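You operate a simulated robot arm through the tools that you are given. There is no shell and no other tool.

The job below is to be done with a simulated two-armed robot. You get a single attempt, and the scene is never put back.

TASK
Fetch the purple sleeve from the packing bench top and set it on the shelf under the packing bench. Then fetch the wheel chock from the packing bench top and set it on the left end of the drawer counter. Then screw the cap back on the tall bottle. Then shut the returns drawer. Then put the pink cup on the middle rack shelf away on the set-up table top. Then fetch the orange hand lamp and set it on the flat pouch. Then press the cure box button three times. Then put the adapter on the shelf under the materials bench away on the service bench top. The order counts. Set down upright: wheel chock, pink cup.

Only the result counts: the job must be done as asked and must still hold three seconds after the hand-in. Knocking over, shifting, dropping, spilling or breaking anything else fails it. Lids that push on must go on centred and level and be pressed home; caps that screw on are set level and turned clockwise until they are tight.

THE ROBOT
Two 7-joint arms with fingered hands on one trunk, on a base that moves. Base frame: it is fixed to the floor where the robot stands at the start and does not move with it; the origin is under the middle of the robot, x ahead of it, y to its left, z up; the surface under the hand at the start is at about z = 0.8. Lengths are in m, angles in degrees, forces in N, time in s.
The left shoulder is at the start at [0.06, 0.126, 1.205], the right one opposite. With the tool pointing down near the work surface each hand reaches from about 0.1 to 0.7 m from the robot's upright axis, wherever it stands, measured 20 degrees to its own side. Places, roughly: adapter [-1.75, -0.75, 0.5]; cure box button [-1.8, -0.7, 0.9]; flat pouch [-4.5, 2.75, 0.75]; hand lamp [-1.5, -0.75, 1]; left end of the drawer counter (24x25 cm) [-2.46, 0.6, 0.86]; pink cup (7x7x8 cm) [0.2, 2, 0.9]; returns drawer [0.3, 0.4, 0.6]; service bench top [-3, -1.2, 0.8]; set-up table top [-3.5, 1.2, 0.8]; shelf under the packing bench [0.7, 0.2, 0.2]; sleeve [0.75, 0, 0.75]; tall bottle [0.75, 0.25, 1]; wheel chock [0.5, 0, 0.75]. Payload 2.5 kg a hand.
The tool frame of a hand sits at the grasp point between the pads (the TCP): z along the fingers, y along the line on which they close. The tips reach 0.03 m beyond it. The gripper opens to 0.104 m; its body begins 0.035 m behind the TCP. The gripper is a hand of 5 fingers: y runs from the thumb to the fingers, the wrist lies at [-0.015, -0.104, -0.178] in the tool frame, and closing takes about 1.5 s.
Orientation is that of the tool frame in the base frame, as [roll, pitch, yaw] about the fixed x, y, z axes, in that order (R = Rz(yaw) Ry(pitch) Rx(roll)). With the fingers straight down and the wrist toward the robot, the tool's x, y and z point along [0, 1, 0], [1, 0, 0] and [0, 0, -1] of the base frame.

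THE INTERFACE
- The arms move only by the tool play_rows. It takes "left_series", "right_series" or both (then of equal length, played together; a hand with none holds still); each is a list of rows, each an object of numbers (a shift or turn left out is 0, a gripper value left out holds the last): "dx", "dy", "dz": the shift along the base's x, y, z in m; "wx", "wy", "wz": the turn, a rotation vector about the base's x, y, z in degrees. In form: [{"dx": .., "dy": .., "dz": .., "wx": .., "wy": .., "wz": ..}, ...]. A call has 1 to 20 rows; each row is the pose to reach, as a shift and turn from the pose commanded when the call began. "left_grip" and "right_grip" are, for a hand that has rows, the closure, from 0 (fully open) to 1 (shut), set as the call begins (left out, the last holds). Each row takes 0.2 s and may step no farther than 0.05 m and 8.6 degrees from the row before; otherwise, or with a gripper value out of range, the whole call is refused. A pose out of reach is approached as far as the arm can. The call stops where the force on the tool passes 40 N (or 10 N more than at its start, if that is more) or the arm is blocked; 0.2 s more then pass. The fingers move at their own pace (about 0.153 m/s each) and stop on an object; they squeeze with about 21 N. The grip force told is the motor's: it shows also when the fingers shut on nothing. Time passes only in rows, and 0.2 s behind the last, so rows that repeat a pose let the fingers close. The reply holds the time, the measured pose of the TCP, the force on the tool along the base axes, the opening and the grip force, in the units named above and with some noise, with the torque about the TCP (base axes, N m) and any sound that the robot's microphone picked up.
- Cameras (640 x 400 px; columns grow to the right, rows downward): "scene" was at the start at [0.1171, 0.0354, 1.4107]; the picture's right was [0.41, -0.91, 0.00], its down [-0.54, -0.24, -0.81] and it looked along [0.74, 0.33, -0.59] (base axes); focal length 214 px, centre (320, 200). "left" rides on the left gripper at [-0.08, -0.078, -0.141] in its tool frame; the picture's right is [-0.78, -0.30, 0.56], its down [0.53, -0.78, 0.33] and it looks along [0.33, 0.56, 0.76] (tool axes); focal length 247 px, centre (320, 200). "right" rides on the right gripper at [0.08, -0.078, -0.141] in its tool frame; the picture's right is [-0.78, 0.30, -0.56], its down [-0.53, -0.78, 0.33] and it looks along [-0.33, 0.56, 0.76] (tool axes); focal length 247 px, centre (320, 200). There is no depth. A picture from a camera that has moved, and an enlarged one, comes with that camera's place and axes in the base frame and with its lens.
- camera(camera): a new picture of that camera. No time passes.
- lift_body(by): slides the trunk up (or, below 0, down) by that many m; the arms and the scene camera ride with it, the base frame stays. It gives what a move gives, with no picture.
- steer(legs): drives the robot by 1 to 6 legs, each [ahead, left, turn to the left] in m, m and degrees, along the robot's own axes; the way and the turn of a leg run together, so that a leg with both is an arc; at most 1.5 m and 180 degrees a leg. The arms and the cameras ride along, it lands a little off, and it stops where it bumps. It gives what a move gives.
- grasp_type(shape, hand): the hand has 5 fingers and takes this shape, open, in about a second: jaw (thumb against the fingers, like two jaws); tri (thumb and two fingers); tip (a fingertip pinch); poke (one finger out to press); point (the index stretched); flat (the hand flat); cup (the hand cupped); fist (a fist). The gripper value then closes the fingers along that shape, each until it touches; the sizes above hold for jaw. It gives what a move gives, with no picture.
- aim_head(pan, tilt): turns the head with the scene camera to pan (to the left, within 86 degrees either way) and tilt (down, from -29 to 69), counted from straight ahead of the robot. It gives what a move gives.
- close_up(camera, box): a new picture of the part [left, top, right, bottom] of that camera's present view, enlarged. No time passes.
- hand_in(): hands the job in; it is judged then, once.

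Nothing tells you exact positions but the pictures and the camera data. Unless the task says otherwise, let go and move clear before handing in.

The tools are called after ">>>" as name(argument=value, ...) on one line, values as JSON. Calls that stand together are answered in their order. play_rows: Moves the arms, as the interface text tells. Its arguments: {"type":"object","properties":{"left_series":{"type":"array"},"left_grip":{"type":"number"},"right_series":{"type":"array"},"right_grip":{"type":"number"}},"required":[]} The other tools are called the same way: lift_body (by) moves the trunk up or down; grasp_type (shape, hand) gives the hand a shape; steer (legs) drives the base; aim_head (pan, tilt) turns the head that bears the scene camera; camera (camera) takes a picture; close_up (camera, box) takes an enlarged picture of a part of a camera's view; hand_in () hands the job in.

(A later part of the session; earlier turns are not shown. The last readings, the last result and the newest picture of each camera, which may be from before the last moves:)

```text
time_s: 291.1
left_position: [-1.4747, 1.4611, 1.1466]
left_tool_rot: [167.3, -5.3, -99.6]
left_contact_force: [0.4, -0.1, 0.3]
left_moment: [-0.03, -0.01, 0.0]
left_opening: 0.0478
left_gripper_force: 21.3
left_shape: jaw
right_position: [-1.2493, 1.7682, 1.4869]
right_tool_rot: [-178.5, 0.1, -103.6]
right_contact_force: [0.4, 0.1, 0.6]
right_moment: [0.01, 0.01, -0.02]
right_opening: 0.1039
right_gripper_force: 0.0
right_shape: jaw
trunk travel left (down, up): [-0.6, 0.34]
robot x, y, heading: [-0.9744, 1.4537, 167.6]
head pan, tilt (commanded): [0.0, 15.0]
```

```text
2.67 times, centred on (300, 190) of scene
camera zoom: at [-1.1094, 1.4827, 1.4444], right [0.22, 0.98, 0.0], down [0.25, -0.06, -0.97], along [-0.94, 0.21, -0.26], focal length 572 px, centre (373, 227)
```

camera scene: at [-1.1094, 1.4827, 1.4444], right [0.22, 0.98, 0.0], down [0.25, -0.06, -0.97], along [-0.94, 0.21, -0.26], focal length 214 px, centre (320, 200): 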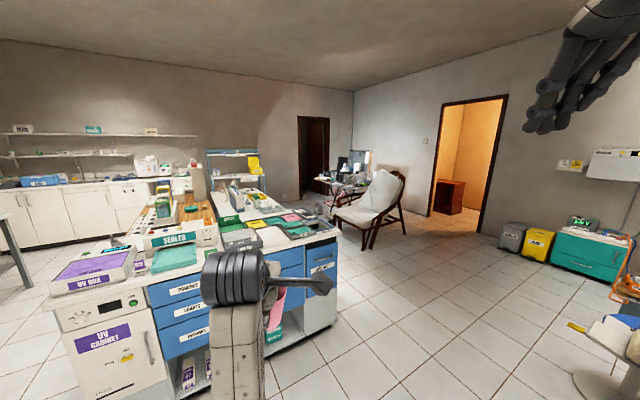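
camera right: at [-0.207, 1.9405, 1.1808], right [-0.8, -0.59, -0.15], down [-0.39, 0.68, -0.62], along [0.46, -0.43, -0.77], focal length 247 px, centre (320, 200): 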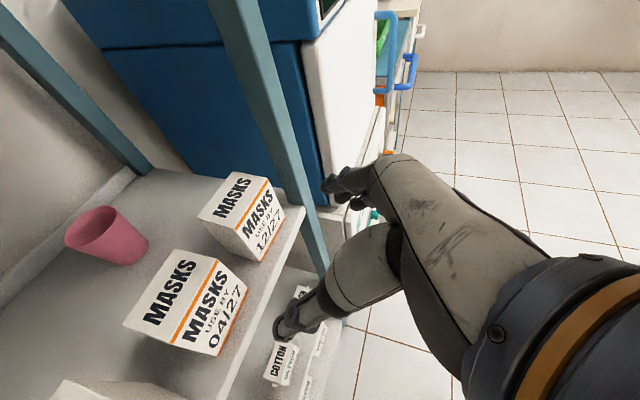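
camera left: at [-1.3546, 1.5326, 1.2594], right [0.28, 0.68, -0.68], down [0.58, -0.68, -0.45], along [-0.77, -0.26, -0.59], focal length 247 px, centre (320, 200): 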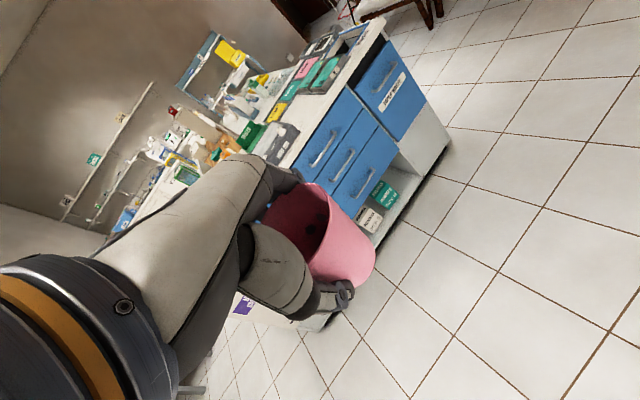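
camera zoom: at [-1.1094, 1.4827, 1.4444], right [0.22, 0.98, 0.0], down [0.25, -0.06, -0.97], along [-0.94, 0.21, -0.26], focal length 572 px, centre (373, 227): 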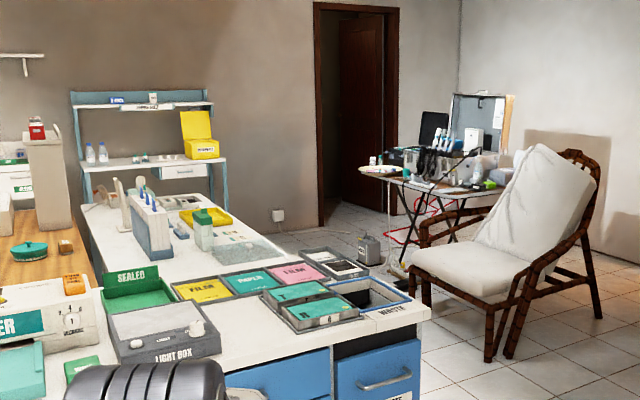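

The set-up table is the white-topped table behind the drawer counter, near [-3.5, 1.2]. I drive round the far end of the counter to reach it.

>>> steer(legs=[[0, 0, -59.6], [0, 0.66, 0], [1.3, 0, 0]])

>>> aim_head(pan=60, tilt=25)

>>> camera(camera="scene")

```text
time_s: 303.5
left_position: [-2.2348, 2.933, 1.1454]
left_tool_rot: [167.3, -5.3, -160.2]
left_contact_force: [0.0, -0.6, -0.5]
left_moment: [0.0, 0.01, -0.01]
left_opening: 0.0474
left_gripper_force: 21.4
left_shape: jaw
right_position: [-1.8564, 2.8881, 1.4842]
right_tool_rot: [-178.6, 0.2, -164.1]
right_contact_force: [0.1, 0.3, 0.4]
right_moment: [-0.02, 0.01, 0.03]
right_opening: 0.1036
right_gripper_force: 0.0
right_shape: jaw
trunk travel left (down, up): [-0.6, 0.34]
robot x, y, heading: [-1.9923, 2.4931, 107.0]
head pan, tilt (commanded): [0.0, 15.0]
```

```text
time_s: 304.8
left_position: [-2.2365, 2.9337, 1.1466]
left_tool_rot: [167.3, -5.2, -160.1]
left_contact_force: [-0.1, -0.3, 0.0]
left_moment: [0.04, 0.01, 0.02]
left_opening: 0.0473
left_gripper_force: 21.4
left_shape: jaw
right_position: [-1.8559, 2.8879, 1.4865]
right_tool_rot: [-178.7, 0.2, -164.2]
right_contact_force: [1.2, -0.1, 0.3]
right_moment: [0.01, 0.01, 0.0]
right_opening: 0.1041
right_gripper_force: 0.0
right_shape: jaw
trunk travel left (down, up): [-0.6, 0.34]
robot x, y, heading: [-1.9982, 2.4963, 106.7]
head pan, tilt (commanded): [60.0, 25.0]
```

```text
taken
camera scene: at [-2.1, 2.5539, 1.4282], right [0.23, 0.97, 0.0], down [0.41, -0.1, -0.91], along [-0.88, 0.21, -0.42], focal length 214 px, centre (320, 200)
```

scene: 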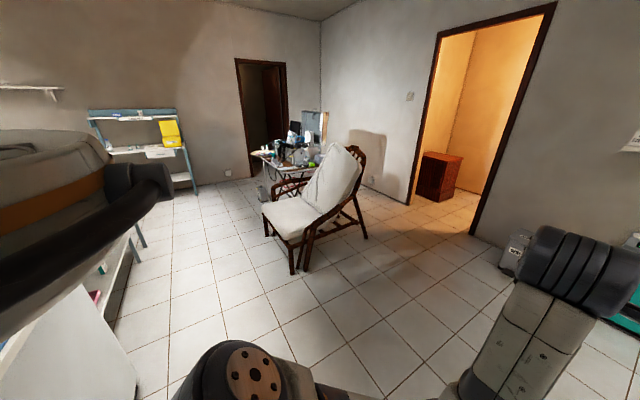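

>>> steer(legs=[[0.1, 0, 0], [0, 0, 91.3], [0.9, 0, 0]])

>>> aim_head(pan=45, tilt=30)

>>> camera(camera="scene")

```text
time_s: 314.2
left_position: [-3.2994, 2.0328, 1.146]
left_tool_rot: [167.3, -5.2, -67.5]
left_contact_force: [-0.6, -0.2, -0.3]
left_moment: [0.02, -0.01, 0.04]
left_opening: 0.0464
left_gripper_force: 21.1
left_shape: jaw
right_position: [-3.271, 2.4113, 1.4858]
right_tool_rot: [-178.6, 0.3, -71.5]
right_contact_force: [-0.3, 1.0, -0.1]
right_moment: [-0.01, 0.01, 0.02]
right_opening: 0.1038
right_gripper_force: 0.1
right_shape: jaw
trunk travel left (down, up): [-0.6, 0.34]
robot x, y, heading: [-2.8734, 2.2948, -160.7]
head pan, tilt (commanded): [60.0, 25.0]
```

```text
time_s: 315.0
left_position: [-3.2997, 2.0319, 1.1454]
left_tool_rot: [167.2, -5.4, -67.5]
left_contact_force: [1.0, -0.4, -0.9]
left_moment: [-0.01, 0.01, -0.03]
left_opening: 0.0467
left_gripper_force: 21.1
left_shape: jaw
right_position: [-3.272, 2.4132, 1.4856]
right_tool_rot: [-178.5, 0.3, -71.5]
right_contact_force: [1.3, -0.5, -0.1]
right_moment: [0.04, 0.04, -0.01]
right_opening: 0.1041
right_gripper_force: 0.1
right_shape: jaw
trunk travel left (down, up): [-0.6, 0.34]
robot x, y, heading: [-2.8725, 2.2928, -160.6]
head pan, tilt (commanded): [45.0, 30.0]
```

```text
taken
camera scene: at [-2.9523, 2.1961, 1.4203], right [-0.9, 0.43, 0.0], down [0.21, 0.45, -0.87], along [-0.37, -0.78, -0.5], focal length 214 px, centre (320, 200)
```

scene: 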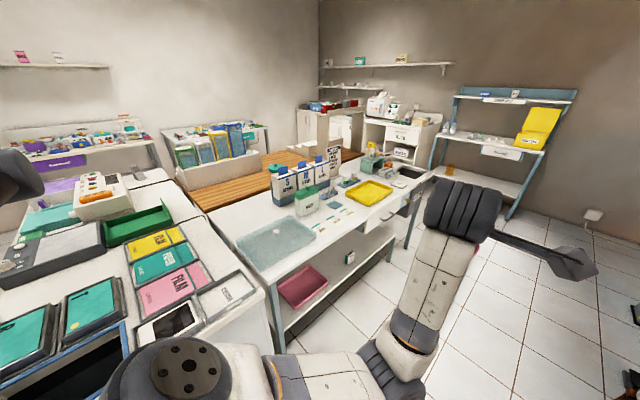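

>>> close_up(camera="scene", box=[200, 140, 450, 300])

```text
2.50 times, centred on (325, 220) of scene
camera zoom: at [-2.9523, 2.1961, 1.4203], right [-0.9, 0.43, 0.0], down [0.21, 0.45, -0.87], along [-0.37, -0.78, -0.5], focal length 536 px, centre (308, 150)
```

zoom: 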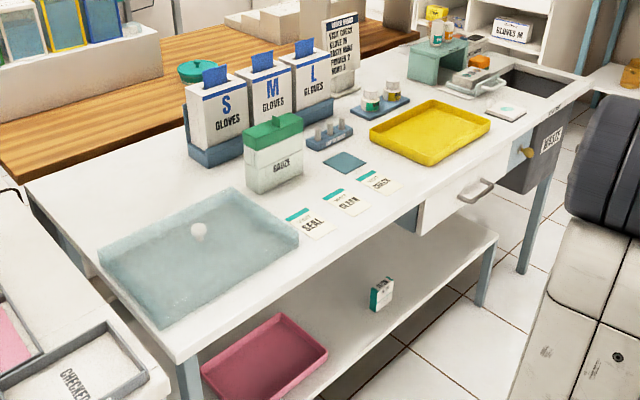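

The set-up table has a free area behind the clear tray, around base [-3.03, 1.25]. I move alongside and face the table.

>>> steer(legs=[[0.54, 0, 0], [0, 0, 88.5]])

>>> aim_head(pan=5, tilt=40)

>>> camera(camera="scene")

>>> camera(camera="left")

```text
time_s: 321.9
left_position: [-3.1397, 1.6744, 1.1465]
left_tool_rot: [167.3, -5.3, 21.2]
left_contact_force: [0.3, 0.3, 0.2]
left_moment: [-0.01, -0.02, 0.03]
left_opening: 0.0464
left_gripper_force: 20.7
left_shape: jaw
right_position: [-3.5193, 1.7117, 1.4857]
right_tool_rot: [-178.6, 0.3, 17.1]
right_contact_force: [-0.4, 0.7, -0.5]
right_moment: [0.01, 0.01, -0.02]
right_opening: 0.1037
right_gripper_force: 0.0
right_shape: jaw
trunk travel left (down, up): [-0.6, 0.34]
robot x, y, heading: [-3.3857, 2.1106, -72.0]
head pan, tilt (commanded): [45.0, 30.0]
```

```text
time_s: 323.0
left_position: [-3.1403, 1.6755, 1.1469]
left_tool_rot: [167.3, -5.4, 21.1]
left_contact_force: [-0.1, 0.4, 0.2]
left_moment: [0.0, 0.01, -0.01]
left_opening: 0.0464
left_gripper_force: 20.9
left_shape: jaw
right_position: [-3.5193, 1.7129, 1.4868]
right_tool_rot: [-178.5, 0.2, 17.1]
right_contact_force: [-0.2, 0.6, 0.3]
right_moment: [-0.01, 0.0, -0.01]
right_opening: 0.1035
right_gripper_force: 0.1
right_shape: jaw
trunk travel left (down, up): [-0.6, 0.34]
robot x, y, heading: [-3.3889, 2.1072, -71.9]
head pan, tilt (commanded): [5.0, 40.0]
```

```text
taken
camera scene: at [-3.3452, 1.9913, 1.4049], right [-0.92, -0.39, 0.0], down [-0.25, 0.59, -0.77], along [0.3, -0.7, -0.64], focal length 214 px, centre (320, 200)
```

scene: 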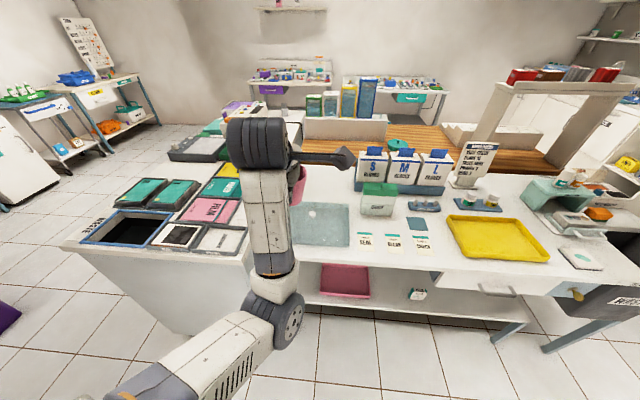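

```text
taken
camera left: at [-3.2628, 1.7422, 1.259], right [-0.73, -0.1, -0.68], down [0.29, 0.85, -0.44], along [0.62, -0.52, -0.59], focal length 247 px, centre (320, 200)
```

left: 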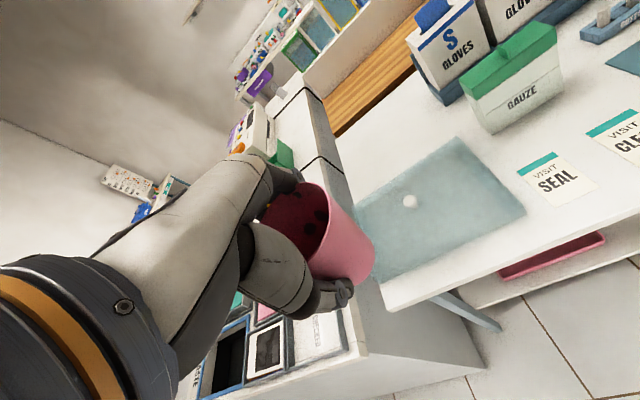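

>>> close_up(camera="scene", box=[240, 130, 480, 280])

```text
2.67 times, centred on (360, 205) of scene
camera zoom: at [-3.3452, 1.9913, 1.4049], right [-0.92, -0.39, 0.0], down [-0.25, 0.59, -0.77], along [0.3, -0.7, -0.64], focal length 572 px, centre (213, 187)
```

zoom: 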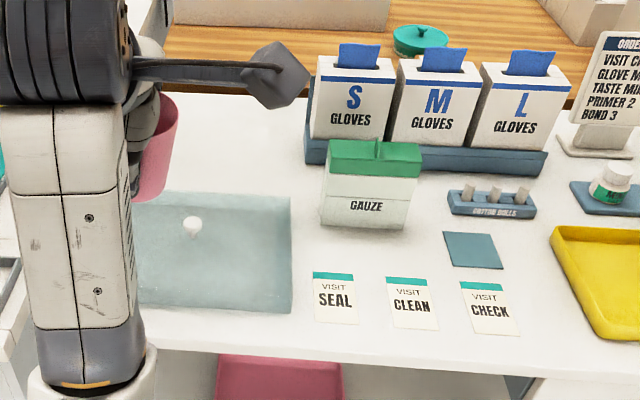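

>>> steer(legs=[[0.31, 0, 0]])

>>> aim_head(pan=15, tilt=50)

>>> camera(camera="scene")

>>> camera(camera="left")

```text
time_s: 325.1
left_position: [-3.0421, 1.382, 1.1457]
left_tool_rot: [167.3, -5.4, 21.3]
left_contact_force: [-0.2, 0.6, 0.0]
left_moment: [0.01, 0.0, 0.0]
left_opening: 0.0465
left_gripper_force: 21.5
left_shape: jaw
right_position: [-3.4229, 1.4171, 1.4856]
right_tool_rot: [-178.5, 0.2, 17.1]
right_contact_force: [-0.7, 0.0, -0.2]
right_moment: [-0.01, 0.03, 0.0]
right_opening: 0.1038
right_gripper_force: 0.2
right_shape: jaw
trunk travel left (down, up): [-0.6, 0.34]
robot x, y, heading: [-3.2938, 1.8146, -71.9]
head pan, tilt (commanded): [5.0, 40.0]
```

```text
time_s: 325.8
left_position: [-3.0425, 1.3825, 1.1452]
left_tool_rot: [167.2, -5.3, 21.2]
left_contact_force: [-0.2, -0.4, 1.0]
left_moment: [-0.01, 0.01, 0.0]
left_opening: 0.0466
left_gripper_force: 20.5
left_shape: jaw
right_position: [-3.4218, 1.4179, 1.4865]
right_tool_rot: [-178.5, 0.2, 17.2]
right_contact_force: [0.3, 0.4, 0.3]
right_moment: [0.01, 0.01, 0.0]
right_opening: 0.1035
right_gripper_force: 0.2
right_shape: jaw
trunk travel left (down, up): [-0.6, 0.34]
robot x, y, heading: [-3.2934, 1.8139, -71.9]
head pan, tilt (commanded): [15.0, 50.0]
```

```text
taken
camera scene: at [-3.2403, 1.7119, 1.3908], right [-0.84, -0.55, 0.0], down [-0.42, 0.64, -0.64], along [0.35, -0.54, -0.77], focal length 214 px, centre (320, 200)
```

scene: 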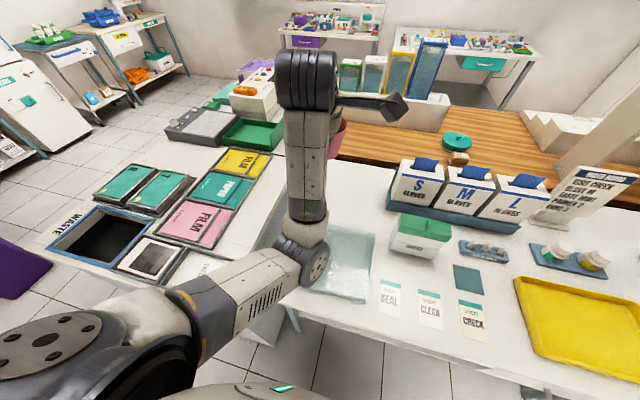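

```text
taken
camera left: at [-3.1658, 1.4493, 1.2588], right [-0.73, -0.11, -0.68], down [0.29, 0.85, -0.44], along [0.62, -0.52, -0.59], focal length 247 px, centre (320, 200)
```

left: 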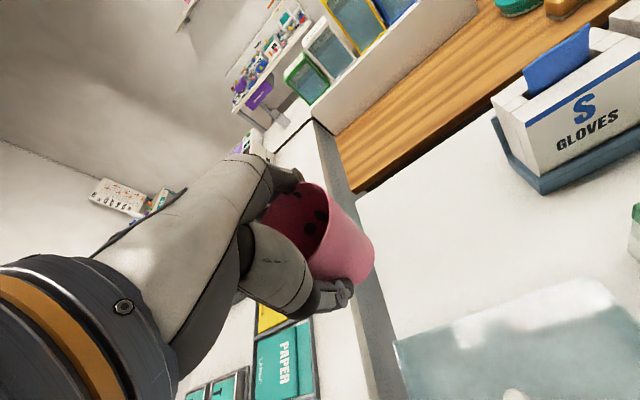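

I level the cup and carry it over the free area behind the tray, then lower.

>>> play_rows(left_series=[{"dx": 0.004, "dy": -0.04, "wx": -0.7, "wy": 2.6}, {"dx": 0.008, "dy": -0.08, "wx": -1.35, "wy": 5.15}, {"dx": 0.012, "dy": -0.12, "wx": -1.35, "wy": 5.15}, {"dx": 0.015, "dy": -0.146, "dz": -0.02, "wx": -1.35, "wy": 5.15}, {"dx": 0.015, "dy": -0.146, "dz": -0.065, "wx": -1.35, "wy": 5.15}, {"dx": 0.015, "dy": -0.146, "dz": -0.11, "wx": -1.35, "wy": 5.15}, {"dx": 0.015, "dy": -0.146, "dz": -0.155, "wx": -1.35, "wy": 5.15}, {"dx": 0.015, "dy": -0.146, "dz": -0.2, "wx": -1.35, "wy": 5.15}, {"dx": 0.015, "dy": -0.146, "dz": -0.22, "wx": -1.35, "wy": 5.15}])

>>> camera(camera="left")

>>> close_up(camera="scene", box=[260, 110, 460, 310])

```text
time_s: 327.8
left_position: [-3.0279, 1.2363, 0.9258]
left_tool_rot: [167.7, 0.0, 21.2]
left_contact_force: [-0.6, 0.1, -1.0]
left_moment: [-0.03, -0.03, 0.04]
left_opening: 0.0462
left_gripper_force: 21.2
left_shape: jaw
right_position: [-3.4233, 1.4186, 1.4864]
right_tool_rot: [-178.6, 0.3, 17.2]
right_contact_force: [-0.3, 0.1, 0.6]
right_moment: [-0.03, 0.01, 0.0]
right_opening: 0.1038
right_gripper_force: 0.0
right_shape: jaw
trunk travel left (down, up): [-0.6, 0.34]
robot x, y, heading: [-3.2913, 1.8124, -71.8]
head pan, tilt (commanded): [15.0, 50.0]
```

```text
taken
camera left: at [-3.1407, 1.306, 1.047], right [-0.78, -0.12, -0.61], down [0.25, 0.84, -0.49], along [0.57, -0.54, -0.63], focal length 247 px, centre (320, 200)
```

left: 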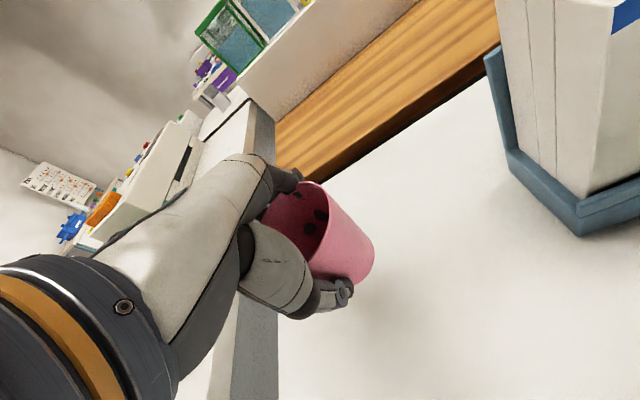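

```text
2.00 times, centred on (360, 210) of scene
camera zoom: at [-3.2402, 1.7119, 1.3907], right [-0.84, -0.55, 0.0], down [-0.42, 0.64, -0.64], along [0.35, -0.54, -0.77], focal length 429 px, centre (240, 180)
```

zoom: 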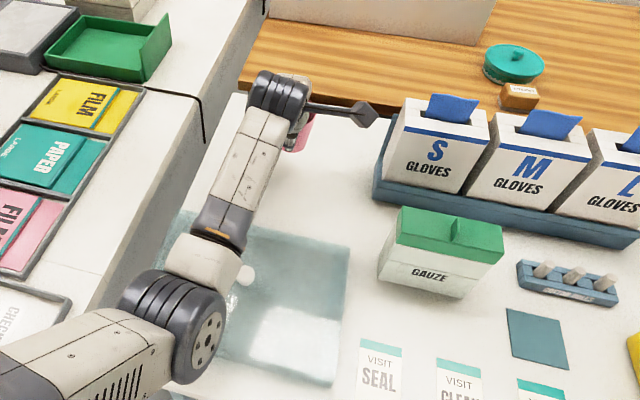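

>>> play_rows(left_series=[{"dz": -0.025}, {"dz": -0.045}, {"dz": -0.055}, {"dz": -0.055}])

>>> play_rows(left_series=[{"dz": -0.004}, {"dz": -0.004}])

>>> close_up(camera="left", box=[240, 150, 440, 320])

```text
time_s: 328.8
left_position: [-3.028, 1.2366, 0.8711]
left_tool_rot: [167.9, -0.1, 21.2]
left_contact_force: [0.8, 0.0, 0.2]
left_moment: [0.01, 0.02, 0.0]
left_opening: 0.046
left_gripper_force: 21.1
left_shape: jaw
right_position: [-3.4233, 1.419, 1.4863]
right_tool_rot: [-178.6, 0.2, 17.2]
right_contact_force: [0.0, -0.5, 0.2]
right_moment: [0.0, 0.0, 0.02]
right_opening: 0.1038
right_gripper_force: 0.2
right_shape: jaw
trunk travel left (down, up): [-0.6, 0.34]
robot x, y, heading: [-3.2907, 1.813, -71.7]
head pan, tilt (commanded): [15.0, 50.0]
```

```text
time_s: 329.4
left_position: [-3.0277, 1.2362, 0.8683]
left_tool_rot: [167.9, -0.1, 21.2]
left_contact_force: [0.5, -0.1, -0.9]
left_moment: [-0.03, 0.0, -0.01]
left_opening: 0.0459
left_gripper_force: 20.8
left_shape: jaw
right_position: [-3.4236, 1.4185, 1.4857]
right_tool_rot: [-178.6, 0.2, 17.2]
right_contact_force: [0.6, 0.5, -0.4]
right_moment: [-0.03, -0.01, 0.02]
right_opening: 0.1038
right_gripper_force: 0.0
right_shape: jaw
trunk travel left (down, up): [-0.6, 0.34]
robot x, y, heading: [-3.2937, 1.8094, -71.7]
head pan, tilt (commanded): [15.0, 50.0]
```

```text
2.35 times, centred on (340, 235) of left
camera zoom: at [-3.1407, 1.306, 0.989], right [-0.79, -0.12, -0.61], down [0.25, 0.84, -0.49], along [0.57, -0.53, -0.63], focal length 581 px, centre (273, 118)
```

zoom: 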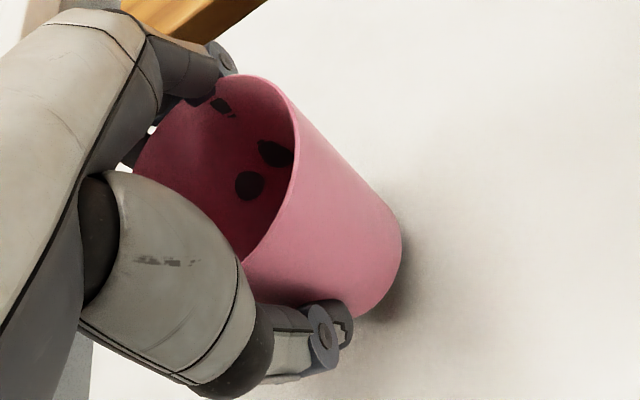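

>>> play_rows(left_series=[{"dz": -0.004}, {"dz": -0.004}])

>>> play_rows(left_series=[{"dz": -0.003}, {"dz": -0.003}])

>>> play_rows(left_series=[{"dz": -0.003}, {"dz": -0.003}])

```text
time_s: 330.0
left_position: [-3.0281, 1.2369, 0.8626]
left_tool_rot: [167.7, 0.0, 21.2]
left_contact_force: [-0.8, -0.7, -0.4]
left_moment: [0.01, -0.02, 0.01]
left_opening: 0.046
left_gripper_force: 21.0
left_shape: jaw
right_position: [-3.4234, 1.4179, 1.4864]
right_tool_rot: [-178.6, 0.2, 17.2]
right_contact_force: [-0.1, 0.1, 0.2]
right_moment: [0.03, -0.01, 0.02]
right_opening: 0.104
right_gripper_force: 0.1
right_shape: jaw
trunk travel left (down, up): [-0.6, 0.34]
robot x, y, heading: [-3.2928, 1.8123, -71.7]
head pan, tilt (commanded): [15.0, 50.0]
```

```text
time_s: 330.6
left_position: [-3.0268, 1.2364, 0.8592]
left_tool_rot: [167.8, -0.1, 21.3]
left_contact_force: [-0.2, 0.1, -0.2]
left_moment: [0.0, -0.02, 0.0]
left_opening: 0.0463
left_gripper_force: 21.3
left_shape: jaw
right_position: [-3.4229, 1.4186, 1.4866]
right_tool_rot: [-178.6, 0.2, 17.2]
right_contact_force: [-0.6, -0.1, 0.3]
right_moment: [0.01, 0.0, -0.01]
right_opening: 0.1038
right_gripper_force: 0.0
right_shape: jaw
trunk travel left (down, up): [-0.6, 0.34]
robot x, y, heading: [-3.2939, 1.8107, -72.0]
head pan, tilt (commanded): [15.0, 50.0]
```

```text
time_s: 331.2
left_position: [-3.0275, 1.2371, 0.8567]
left_tool_rot: [167.9, -0.1, 21.2]
left_contact_force: [0.3, -0.2, 0.4]
left_moment: [0.03, -0.02, 0.02]
left_opening: 0.0459
left_gripper_force: 21.1
left_shape: jaw
right_position: [-3.4221, 1.4184, 1.4852]
right_tool_rot: [-178.5, 0.2, 17.1]
right_contact_force: [-0.5, -0.4, 0.3]
right_moment: [0.01, -0.01, 0.03]
right_opening: 0.1038
right_gripper_force: 0.0
right_shape: jaw
trunk travel left (down, up): [-0.6, 0.34]
robot x, y, heading: [-3.2905, 1.8131, -71.7]
head pan, tilt (commanded): [15.0, 50.0]
```

>>> play_rows(left_series=[{"dz": -0.004}, {"dz": -0.004}])

>>> play_rows(left_series=[{"dz": -0.003}, {"dz": -0.003}])

>>> close_up(camera="left", box=[240, 150, 440, 320])

```text
time_s: 331.8
left_position: [-3.0273, 1.2357, 0.8528]
left_tool_rot: [167.8, -0.1, 21.2]
left_contact_force: [0.6, -0.2, -0.8]
left_moment: [0.01, 0.0, 0.02]
left_opening: 0.0457
left_gripper_force: 21.1
left_shape: jaw
right_position: [-3.4232, 1.4184, 1.4871]
right_tool_rot: [-178.6, 0.2, 17.2]
right_contact_force: [0.3, 0.2, 1.6]
right_moment: [0.0, 0.02, 0.01]
right_opening: 0.1038
right_gripper_force: 0.0
right_shape: jaw
trunk travel left (down, up): [-0.6, 0.34]
robot x, y, heading: [-3.2873, 1.817, -71.7]
head pan, tilt (commanded): [15.0, 50.0]
```

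```text
time_s: 332.4
left_position: [-3.028, 1.2357, 0.852]
left_tool_rot: [167.6, 0.1, 21.2]
left_contact_force: [0.1, -0.3, 6.9]
left_moment: [0.11, 0.04, 0.05]
left_opening: 0.0461
left_gripper_force: 21.4
left_shape: jaw
right_position: [-3.423, 1.419, 1.4872]
right_tool_rot: [-178.5, 0.1, 17.2]
right_contact_force: [0.0, 0.4, 0.2]
right_moment: [0.0, -0.01, 0.01]
right_opening: 0.1038
right_gripper_force: 0.0
right_shape: jaw
trunk travel left (down, up): [-0.6, 0.34]
robot x, y, heading: [-3.2931, 1.8125, -72.2]
head pan, tilt (commanded): [15.0, 50.0]
```

```text
2.35 times, centred on (340, 235) of left
camera zoom: at [-3.1406, 1.3062, 0.9734], right [-0.78, -0.12, -0.61], down [0.25, 0.83, -0.49], along [0.57, -0.54, -0.62], focal length 581 px, centre (273, 118)
```

zoom: 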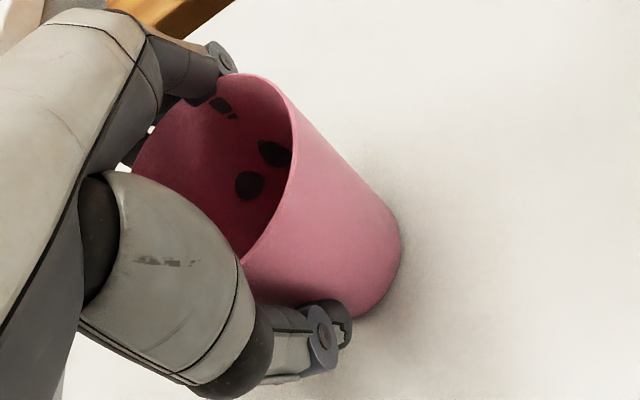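

Contact at 7 N; the cup is on the table. I release and rise.

>>> play_rows(left_series=[{"dz": 0.002}, {"dz": 0.002}, {"dz": 0.002}, {"dz": 0.002}, {"dz": 0.002}, {"dz": 0.002}, {"dz": 0.002}], left_grip=0.0)

>>> camera(camera="left")

>>> play_rows(left_series=[{"dz": 0.02}, {"dz": 0.05}, {"dz": 0.09}, {"dz": 0.13}, {"dz": 0.17}, {"dz": 0.21}, {"dz": 0.25}, {"dz": 0.28}])

>>> camera(camera="left")

>>> close_up(camera="scene", box=[260, 110, 460, 310])

```text
time_s: 334.0
left_position: [-3.0276, 1.2371, 0.8516]
left_tool_rot: [167.8, -0.1, 21.2]
left_contact_force: [0.0, -0.8, 0.0]
left_moment: [-0.01, 0.01, 0.0]
left_opening: 0.1036
left_gripper_force: 0.0
left_shape: jaw
right_position: [-3.4223, 1.418, 1.4863]
right_tool_rot: [-178.7, 0.2, 17.2]
right_contact_force: [-0.2, 0.2, -0.3]
right_moment: [0.0, 0.03, 0.01]
right_opening: 0.1036
right_gripper_force: 0.1
right_shape: jaw
trunk travel left (down, up): [-0.6, 0.34]
robot x, y, heading: [-3.2962, 1.8138, -71.8]
head pan, tilt (commanded): [15.0, 50.0]
```

```text
taken
camera left: at [-3.1405, 1.3061, 0.9739], right [-0.79, -0.12, -0.61], down [0.25, 0.84, -0.49], along [0.57, -0.54, -0.63], focal length 247 px, centre (320, 200)
```

left: 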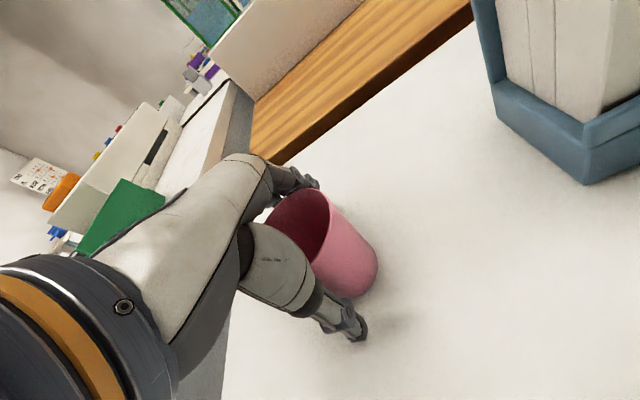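

```text
time_s: 335.8
left_position: [-3.0288, 1.2351, 1.1323]
left_tool_rot: [167.9, 0.0, 21.1]
left_contact_force: [0.3, 1.0, -0.2]
left_moment: [0.03, -0.01, -0.02]
left_opening: 0.1038
left_gripper_force: 0.1
left_shape: jaw
right_position: [-3.4231, 1.4202, 1.487]
right_tool_rot: [-178.5, 0.2, 17.1]
right_contact_force: [0.1, -0.5, -0.3]
right_moment: [0.0, 0.01, 0.03]
right_opening: 0.1039
right_gripper_force: 0.0
right_shape: jaw
trunk travel left (down, up): [-0.6, 0.34]
robot x, y, heading: [-3.2937, 1.8134, -71.8]
head pan, tilt (commanded): [15.0, 50.0]
```

```text
taken
camera left: at [-3.1409, 1.3062, 1.2547], right [-0.79, -0.12, -0.61], down [0.25, 0.84, -0.49], along [0.57, -0.53, -0.63], focal length 247 px, centre (320, 200)
```

left: 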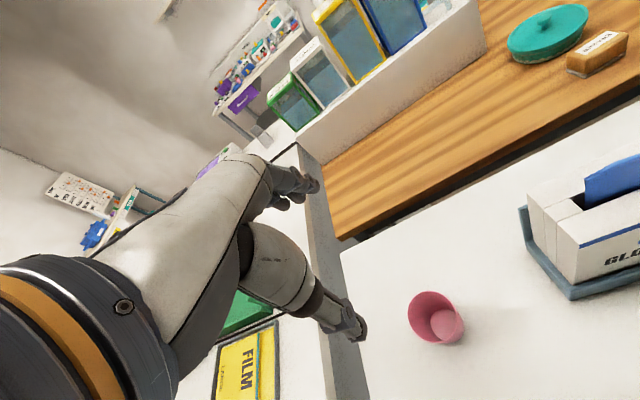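

```text
2.00 times, centred on (360, 210) of scene
camera zoom: at [-3.2403, 1.712, 1.3907], right [-0.84, -0.55, 0.0], down [-0.42, 0.64, -0.64], along [0.35, -0.54, -0.77], focal length 429 px, centre (240, 180)
```

zoom: 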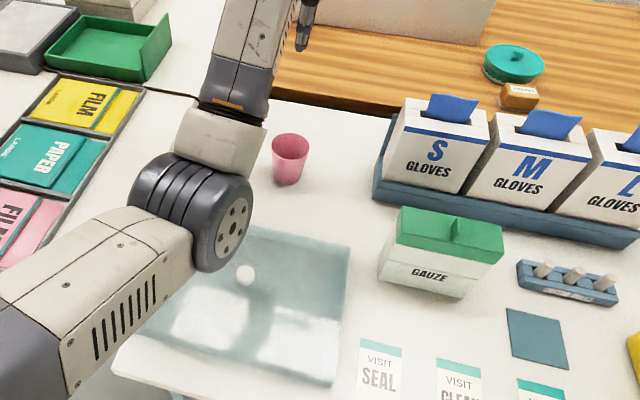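

The pink cup stands upright on the set-up table. Next is the orange hand lamp at the materials bench: I withdraw and drive back round.

>>> play_rows(left_series=[{"dx": -0.012, "dy": 0.036}, {"dx": -0.024, "dy": 0.072}, {"dx": -0.036, "dy": 0.108}, {"dx": -0.05, "dy": 0.15}])

>>> steer(legs=[[-0.36, 0, 0], [0, 1.4, 0]])

>>> camera(camera="scene")

```text
time_s: 337.0
left_position: [-3.047, 1.3889, 1.1395]
left_tool_rot: [166.0, -2.6, 25.1]
left_contact_force: [0.4, 0.3, -0.8]
left_moment: [-0.01, 0.02, 0.03]
left_opening: 0.104
left_gripper_force: 0.1
left_shape: jaw
right_position: [-3.4216, 1.4183, 1.4865]
right_tool_rot: [-178.5, 0.1, 17.2]
right_contact_force: [-0.4, -0.1, -0.5]
right_moment: [0.01, 0.0, -0.01]
right_opening: 0.1039
right_gripper_force: 0.0
right_shape: jaw
trunk travel left (down, up): [-0.6, 0.34]
robot x, y, heading: [-3.2948, 1.8154, -71.6]
head pan, tilt (commanded): [15.0, 50.0]
stopped in row 4 (left hand): the arm was blocked; the commanded pose is now the measured one
```

```text
time_s: 345.8
left_position: [-1.8371, 2.1621, 1.1395]
left_tool_rot: [166.0, -2.6, 24.9]
left_contact_force: [-0.4, -0.8, 0.8]
left_moment: [0.04, 0.01, 0.01]
left_opening: 0.1038
left_gripper_force: 0.1
left_shape: jaw
right_position: [-2.2127, 2.1922, 1.4853]
right_tool_rot: [-178.6, 0.1, 17.2]
right_contact_force: [0.1, -0.2, 0.4]
right_moment: [0.0, -0.01, -0.02]
right_opening: 0.1037
right_gripper_force: 0.0
right_shape: jaw
trunk travel left (down, up): [-0.6, 0.34]
robot x, y, heading: [-2.081, 2.5888, -71.9]
head pan, tilt (commanded): [15.0, 50.0]
```

```text
taken
camera scene: at [-2.0296, 2.4855, 1.3907], right [-0.84, -0.55, 0.0], down [-0.42, 0.64, -0.64], along [0.35, -0.54, -0.77], focal length 214 px, centre (320, 200)
```

scene: 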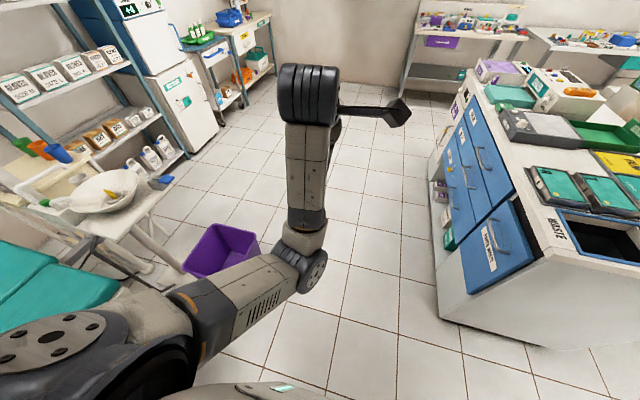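

>>> steer(legs=[[1.2, 0, 0], [1.15, 0, 0]])

>>> aim_head(pan=-15, tilt=25)

>>> camera(camera="scene")

```text
time_s: 357.4
left_position: [-1.108, -0.069, 1.1395]
left_tool_rot: [166.1, -2.6, 25.1]
left_contact_force: [0.0, -0.6, -0.3]
left_moment: [0.01, 0.0, -0.01]
left_opening: 0.1039
left_gripper_force: 0.1
left_shape: jaw
right_position: [-1.4826, -0.0394, 1.4865]
right_tool_rot: [-178.5, 0.2, 17.2]
right_contact_force: [-0.7, 0.8, -0.2]
right_moment: [0.0, -0.02, 0.0]
right_opening: 0.1039
right_gripper_force: 0.1
right_shape: jaw
trunk travel left (down, up): [-0.6, 0.34]
robot x, y, heading: [-1.355, 0.3575, -71.7]
head pan, tilt (commanded): [15.0, 50.0]
```

```text
time_s: 358.3
left_position: [-1.1072, -0.0687, 1.1395]
left_tool_rot: [166.0, -2.6, 25.0]
left_contact_force: [-0.2, -0.5, -0.6]
left_moment: [0.0, -0.03, 0.02]
left_opening: 0.1035
left_gripper_force: 0.1
left_shape: jaw
right_position: [-1.4832, -0.0404, 1.4863]
right_tool_rot: [-178.6, 0.2, 17.3]
right_contact_force: [0.3, -0.9, -0.1]
right_moment: [0.0, 0.01, 0.02]
right_opening: 0.1038
right_gripper_force: 0.0
right_shape: jaw
trunk travel left (down, up): [-0.6, 0.34]
robot x, y, heading: [-1.3534, 0.3549, -71.8]
head pan, tilt (commanded): [-15.0, 25.0]
```

```text
taken
camera scene: at [-1.3378, 0.2259, 1.4282], right [-1.0, -0.06, 0.0], down [-0.02, 0.42, -0.91], along [0.05, -0.9, -0.42], focal length 214 px, centre (320, 200)
```

scene: 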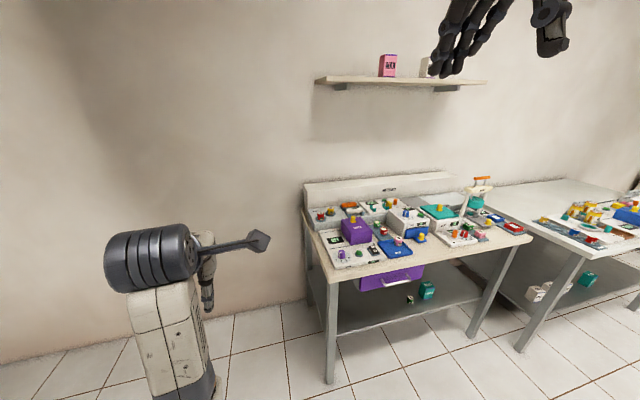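

>>> close_up(camera="scene", box=[290, 160, 540, 310])

>>> close_up(camera="scene", box=[420, 165, 540, 255])

```text
2.56 times, centred on (415, 235) of scene
camera zoom: at [-1.3378, 0.2259, 1.4282], right [-1.0, -0.06, 0.0], down [-0.02, 0.42, -0.91], along [0.05, -0.9, -0.42], focal length 549 px, centre (77, 110)
```

zoom: 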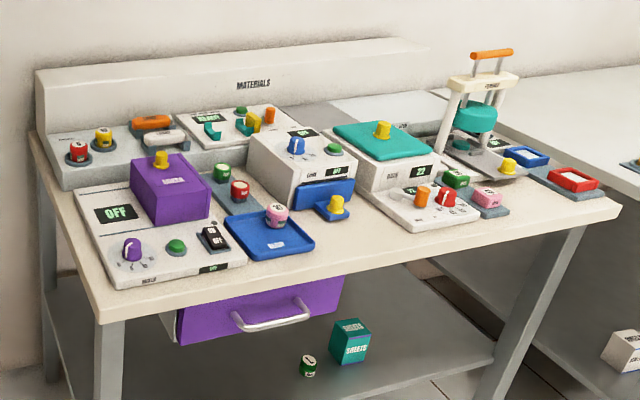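

```text
4.44 times, centred on (480, 210) of scene
camera zoom: at [-1.3378, 0.2259, 1.4282], right [-1.0, -0.06, 0.0], down [-0.02, 0.42, -0.91], along [0.05, -0.9, -0.42], focal length 953 px, centre (-391, 156)
```

zoom: 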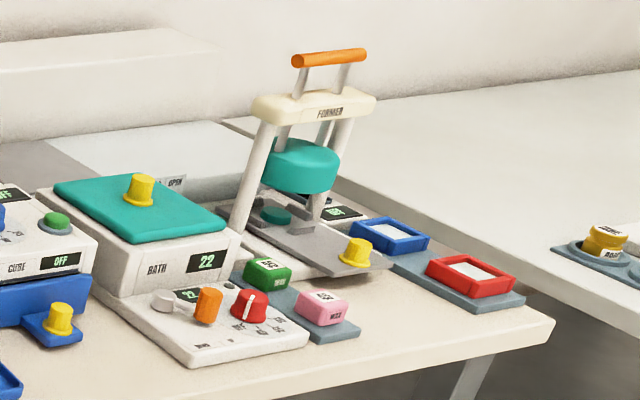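

>>> close_up(camera="scene", box=[300, 185, 420, 275])

>>> close_up(camera="scene", box=[310, 190, 380, 235])

```text
4.44 times, centred on (360, 230) of scene
camera zoom: at [-1.3378, 0.2259, 1.4282], right [-1.0, -0.06, 0.0], down [-0.02, 0.42, -0.91], along [0.05, -0.9, -0.42], focal length 953 px, centre (142, 67)
```

zoom: 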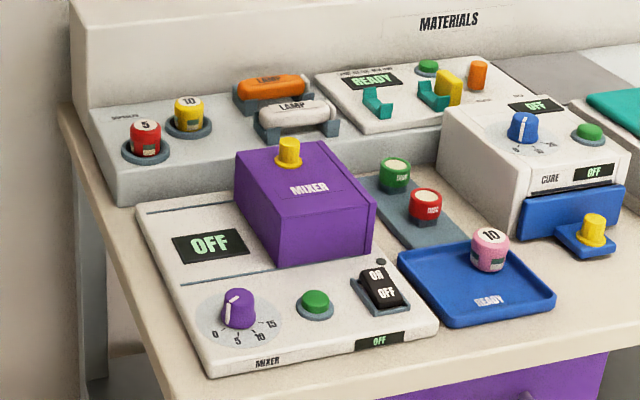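

```text
8.89 times, centred on (345, 212) of scene
camera zoom: at [-1.3378, 0.2259, 1.4282], right [-1.0, -0.06, 0.0], down [-0.02, 0.42, -0.91], along [0.05, -0.9, -0.42], focal length 1906 px, centre (98, 89)
```

zoom: 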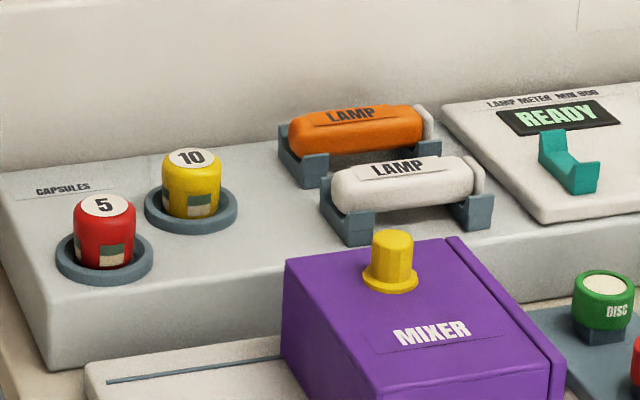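

I see the orange lamp in its cradle on the raised back shelf of the materials bench (a white lamp lies in front of it), and the CURE box with its green button. I move closer.

>>> steer(legs=[[0, -0.4, 0], [0.27, 0, 0]])

>>> aim_head(pan=0, tilt=40)

>>> camera(camera="scene")

>>> close_up(camera="scene", box=[240, 100, 440, 240])

```text
time_s: 362.3
left_position: [-1.3964, -0.4499, 1.1383]
left_tool_rot: [166.0, -2.6, 25.3]
left_contact_force: [-0.9, -0.1, 0.1]
left_moment: [0.0, -0.01, -0.02]
left_opening: 0.1039
left_gripper_force: 0.0
left_shape: jaw
right_position: [-1.7727, -0.4211, 1.4867]
right_tool_rot: [-178.4, 0.4, 17.5]
right_contact_force: [-0.5, 0.0, -0.3]
right_moment: [0.03, -0.01, 0.0]
right_opening: 0.1038
right_gripper_force: 0.0
right_shape: jaw
trunk travel left (down, up): [-0.6, 0.34]
robot x, y, heading: [-1.6444, -0.0242, -71.7]
head pan, tilt (commanded): [-15.0, 25.0]
```

```text
time_s: 363.1
left_position: [-1.3971, -0.4492, 1.1401]
left_tool_rot: [166.1, -2.8, 25.4]
left_contact_force: [-0.6, -0.7, 0.1]
left_moment: [0.01, -0.01, 0.01]
left_opening: 0.104
left_gripper_force: 0.2
left_shape: jaw
right_position: [-1.7738, -0.4223, 1.4866]
right_tool_rot: [-178.5, 0.3, 17.5]
right_contact_force: [0.3, 0.2, -0.4]
right_moment: [-0.01, 0.02, 0.0]
right_opening: 0.1037
right_gripper_force: 0.1
right_shape: jaw
trunk travel left (down, up): [-0.6, 0.34]
robot x, y, heading: [-1.6457, -0.0297, -71.3]
head pan, tilt (commanded): [0.0, 40.0]
```

```text
taken
camera scene: at [-1.6079, -0.1443, 1.405], right [-0.95, -0.32, 0.0], down [-0.2, 0.61, -0.77], along [0.24, -0.73, -0.64], focal length 214 px, centre (320, 200)
```

scene: 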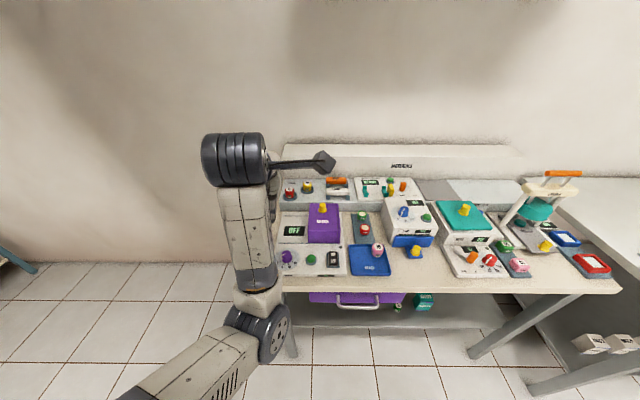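

```text
2.86 times, centred on (340, 170) of scene
camera zoom: at [-1.6079, -0.1443, 1.405], right [-0.95, -0.32, 0.0], down [-0.2, 0.61, -0.77], along [0.24, -0.73, -0.64], focal length 613 px, centre (263, 286)
```

zoom: 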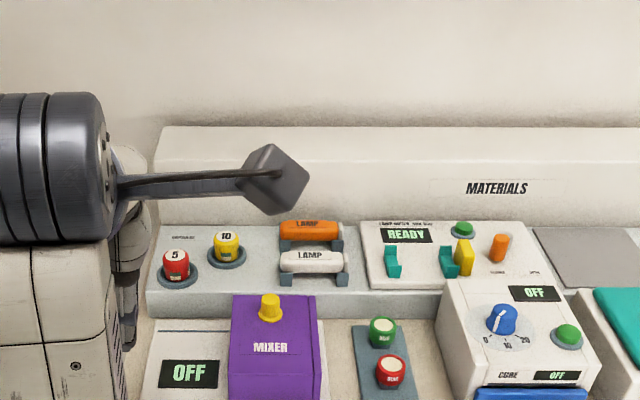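

The orange lamp's axis is at about [-1.440, -0.845, 0.905], lying parallel to the bench, 7 cm behind the white one. I raise the left hand out of the way and move closer for the right hand.

>>> play_rows(left_series=[{"dz": 0.045}, {"dx": 0.015, "dy": 0.005, "dz": 0.09}, {"dx": 0.04, "dy": 0.013, "dz": 0.13}, {"dx": 0.07, "dy": 0.023, "dz": 0.165}, {"dx": 0.1, "dy": 0.033, "dz": 0.2}])

>>> steer(legs=[[0.16, -0.03, 0]])

>>> aim_head(pan=0, tilt=45)

>>> camera(camera="scene")

>>> camera(camera="right")

```text
time_s: 364.3
left_position: [-1.2886, -0.4233, 1.3431]
left_tool_rot: [166.1, -2.8, 25.3]
left_contact_force: [0.7, -0.3, -0.3]
left_moment: [0.0, -0.02, 0.01]
left_opening: 0.1039
left_gripper_force: 0.0
left_shape: jaw
left hand out of reach, approached as far as the arm can: row 1, 2, 3, 4, 5
right_position: [-1.7735, -0.4204, 1.4865]
right_tool_rot: [-178.6, 0.5, 17.5]
right_contact_force: [0.1, -0.3, 0.2]
right_moment: [-0.03, 0.02, -0.01]
right_opening: 0.1039
right_gripper_force: 0.0
right_shape: jaw
trunk travel left (down, up): [-0.6, 0.34]
robot x, y, heading: [-1.6451, -0.0268, -71.7]
head pan, tilt (commanded): [0.0, 40.0]
```

```text
time_s: 365.7
left_position: [-1.2678, -0.5854, 1.3427]
left_tool_rot: [165.9, -2.8, 25.2]
left_contact_force: [-0.1, 0.1, -0.5]
left_moment: [0.01, -0.01, 0.02]
left_opening: 0.1038
left_gripper_force: 0.0
left_shape: jaw
right_position: [-1.752, -0.5804, 1.4866]
right_tool_rot: [-178.4, 0.3, 17.4]
right_contact_force: [-0.2, -0.3, 0.1]
right_moment: [0.05, 0.01, -0.02]
right_opening: 0.1037
right_gripper_force: 0.1
right_shape: jaw
trunk travel left (down, up): [-0.6, 0.34]
robot x, y, heading: [-1.6208, -0.181, -71.6]
head pan, tilt (commanded): [0.0, 40.0]
```

```text
time_s: 366.4
left_position: [-1.2674, -0.584, 1.3434]
left_tool_rot: [166.1, -2.7, 25.3]
left_contact_force: [0.3, 0.0, -0.6]
left_moment: [-0.01, -0.03, 0.02]
left_opening: 0.1037
left_gripper_force: 0.0
left_shape: jaw
right_position: [-1.7523, -0.5798, 1.4853]
right_tool_rot: [-178.6, 0.4, 17.4]
right_contact_force: [0.2, 0.0, -0.8]
right_moment: [-0.03, 0.02, 0.0]
right_opening: 0.1037
right_gripper_force: 0.1
right_shape: jaw
trunk travel left (down, up): [-0.6, 0.34]
robot x, y, heading: [-1.6236, -0.1815, -71.5]
head pan, tilt (commanded): [0.0, 45.0]
```

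```text
taken
camera scene: at [-1.5876, -0.2995, 1.3977], right [-0.95, -0.31, 0.0], down [-0.22, 0.67, -0.71], along [0.22, -0.67, -0.71], focal length 214 px, centre (320, 200)
```

scene: 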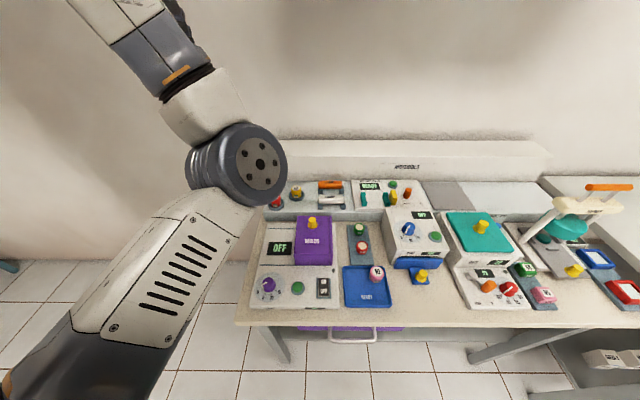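

```text
taken
camera right: at [-1.6981, -0.4847, 1.6278], right [-0.65, -0.53, 0.55], down [-0.75, 0.59, -0.31], along [-0.16, -0.61, -0.77], focal length 247 px, centre (320, 200)
```

right: 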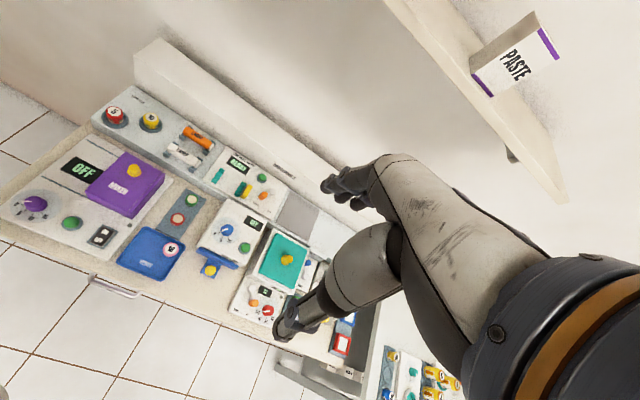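

>>> play_rows(right_series=[{"dz": -0.045}, {"dz": -0.09}, {"dz": -0.135}, {"dz": -0.18}, {"dx": 0.034, "dy": -0.029, "dz": -0.2}, {"dx": 0.068, "dy": -0.058, "dz": -0.22}, {"dx": 0.102, "dy": -0.087, "dz": -0.24}, {"dx": 0.136, "dy": -0.116, "dz": -0.26}, {"dx": 0.17, "dy": -0.145, "dz": -0.28}, {"dx": 0.204, "dy": -0.174, "dz": -0.3}, {"dx": 0.238, "dy": -0.203, "dz": -0.32}, {"dx": 0.272, "dy": -0.232, "dz": -0.34}, {"dx": 0.306, "dy": -0.261, "dz": -0.36}, {"dx": 0.312, "dy": -0.265, "dz": -0.36}], right_grip=0.4)

>>> camera(camera="right")

>>> camera(camera="scene")

```text
time_s: 369.4
left_position: [-1.2668, -0.5836, 1.3433]
left_tool_rot: [166.1, -2.6, 25.1]
left_contact_force: [0.5, 0.0, 0.0]
left_moment: [0.0, 0.0, -0.01]
left_opening: 0.104
left_gripper_force: 0.1
left_shape: jaw
right_position: [-1.4543, -0.831, 1.1162]
right_tool_rot: [-178.6, 0.3, 17.5]
right_contact_force: [-0.1, 0.0, 0.3]
right_moment: [-0.01, 0.03, 0.0]
right_opening: 0.0627
right_gripper_force: 0.0
right_shape: jaw
right hand out of reach, approached as far as the arm can: row 13, 14
trunk travel left (down, up): [-0.6, 0.34]
robot x, y, heading: [-1.6228, -0.1846, -71.8]
head pan, tilt (commanded): [0.0, 45.0]
```

```text
taken
camera right: at [-1.4006, -0.7346, 1.2583], right [-0.64, -0.53, 0.55], down [-0.75, 0.59, -0.31], along [-0.16, -0.61, -0.77], focal length 247 px, centre (320, 200)
```

right: 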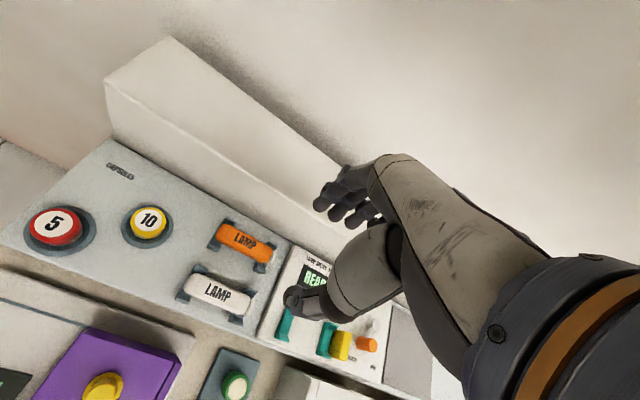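

```text
taken
camera scene: at [-1.5869, -0.2991, 1.3977], right [-0.95, -0.32, 0.0], down [-0.22, 0.67, -0.71], along [0.22, -0.67, -0.71], focal length 214 px, centre (320, 200)
```

scene: 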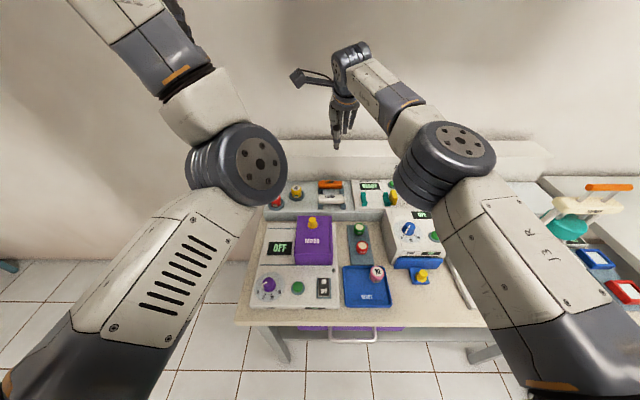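

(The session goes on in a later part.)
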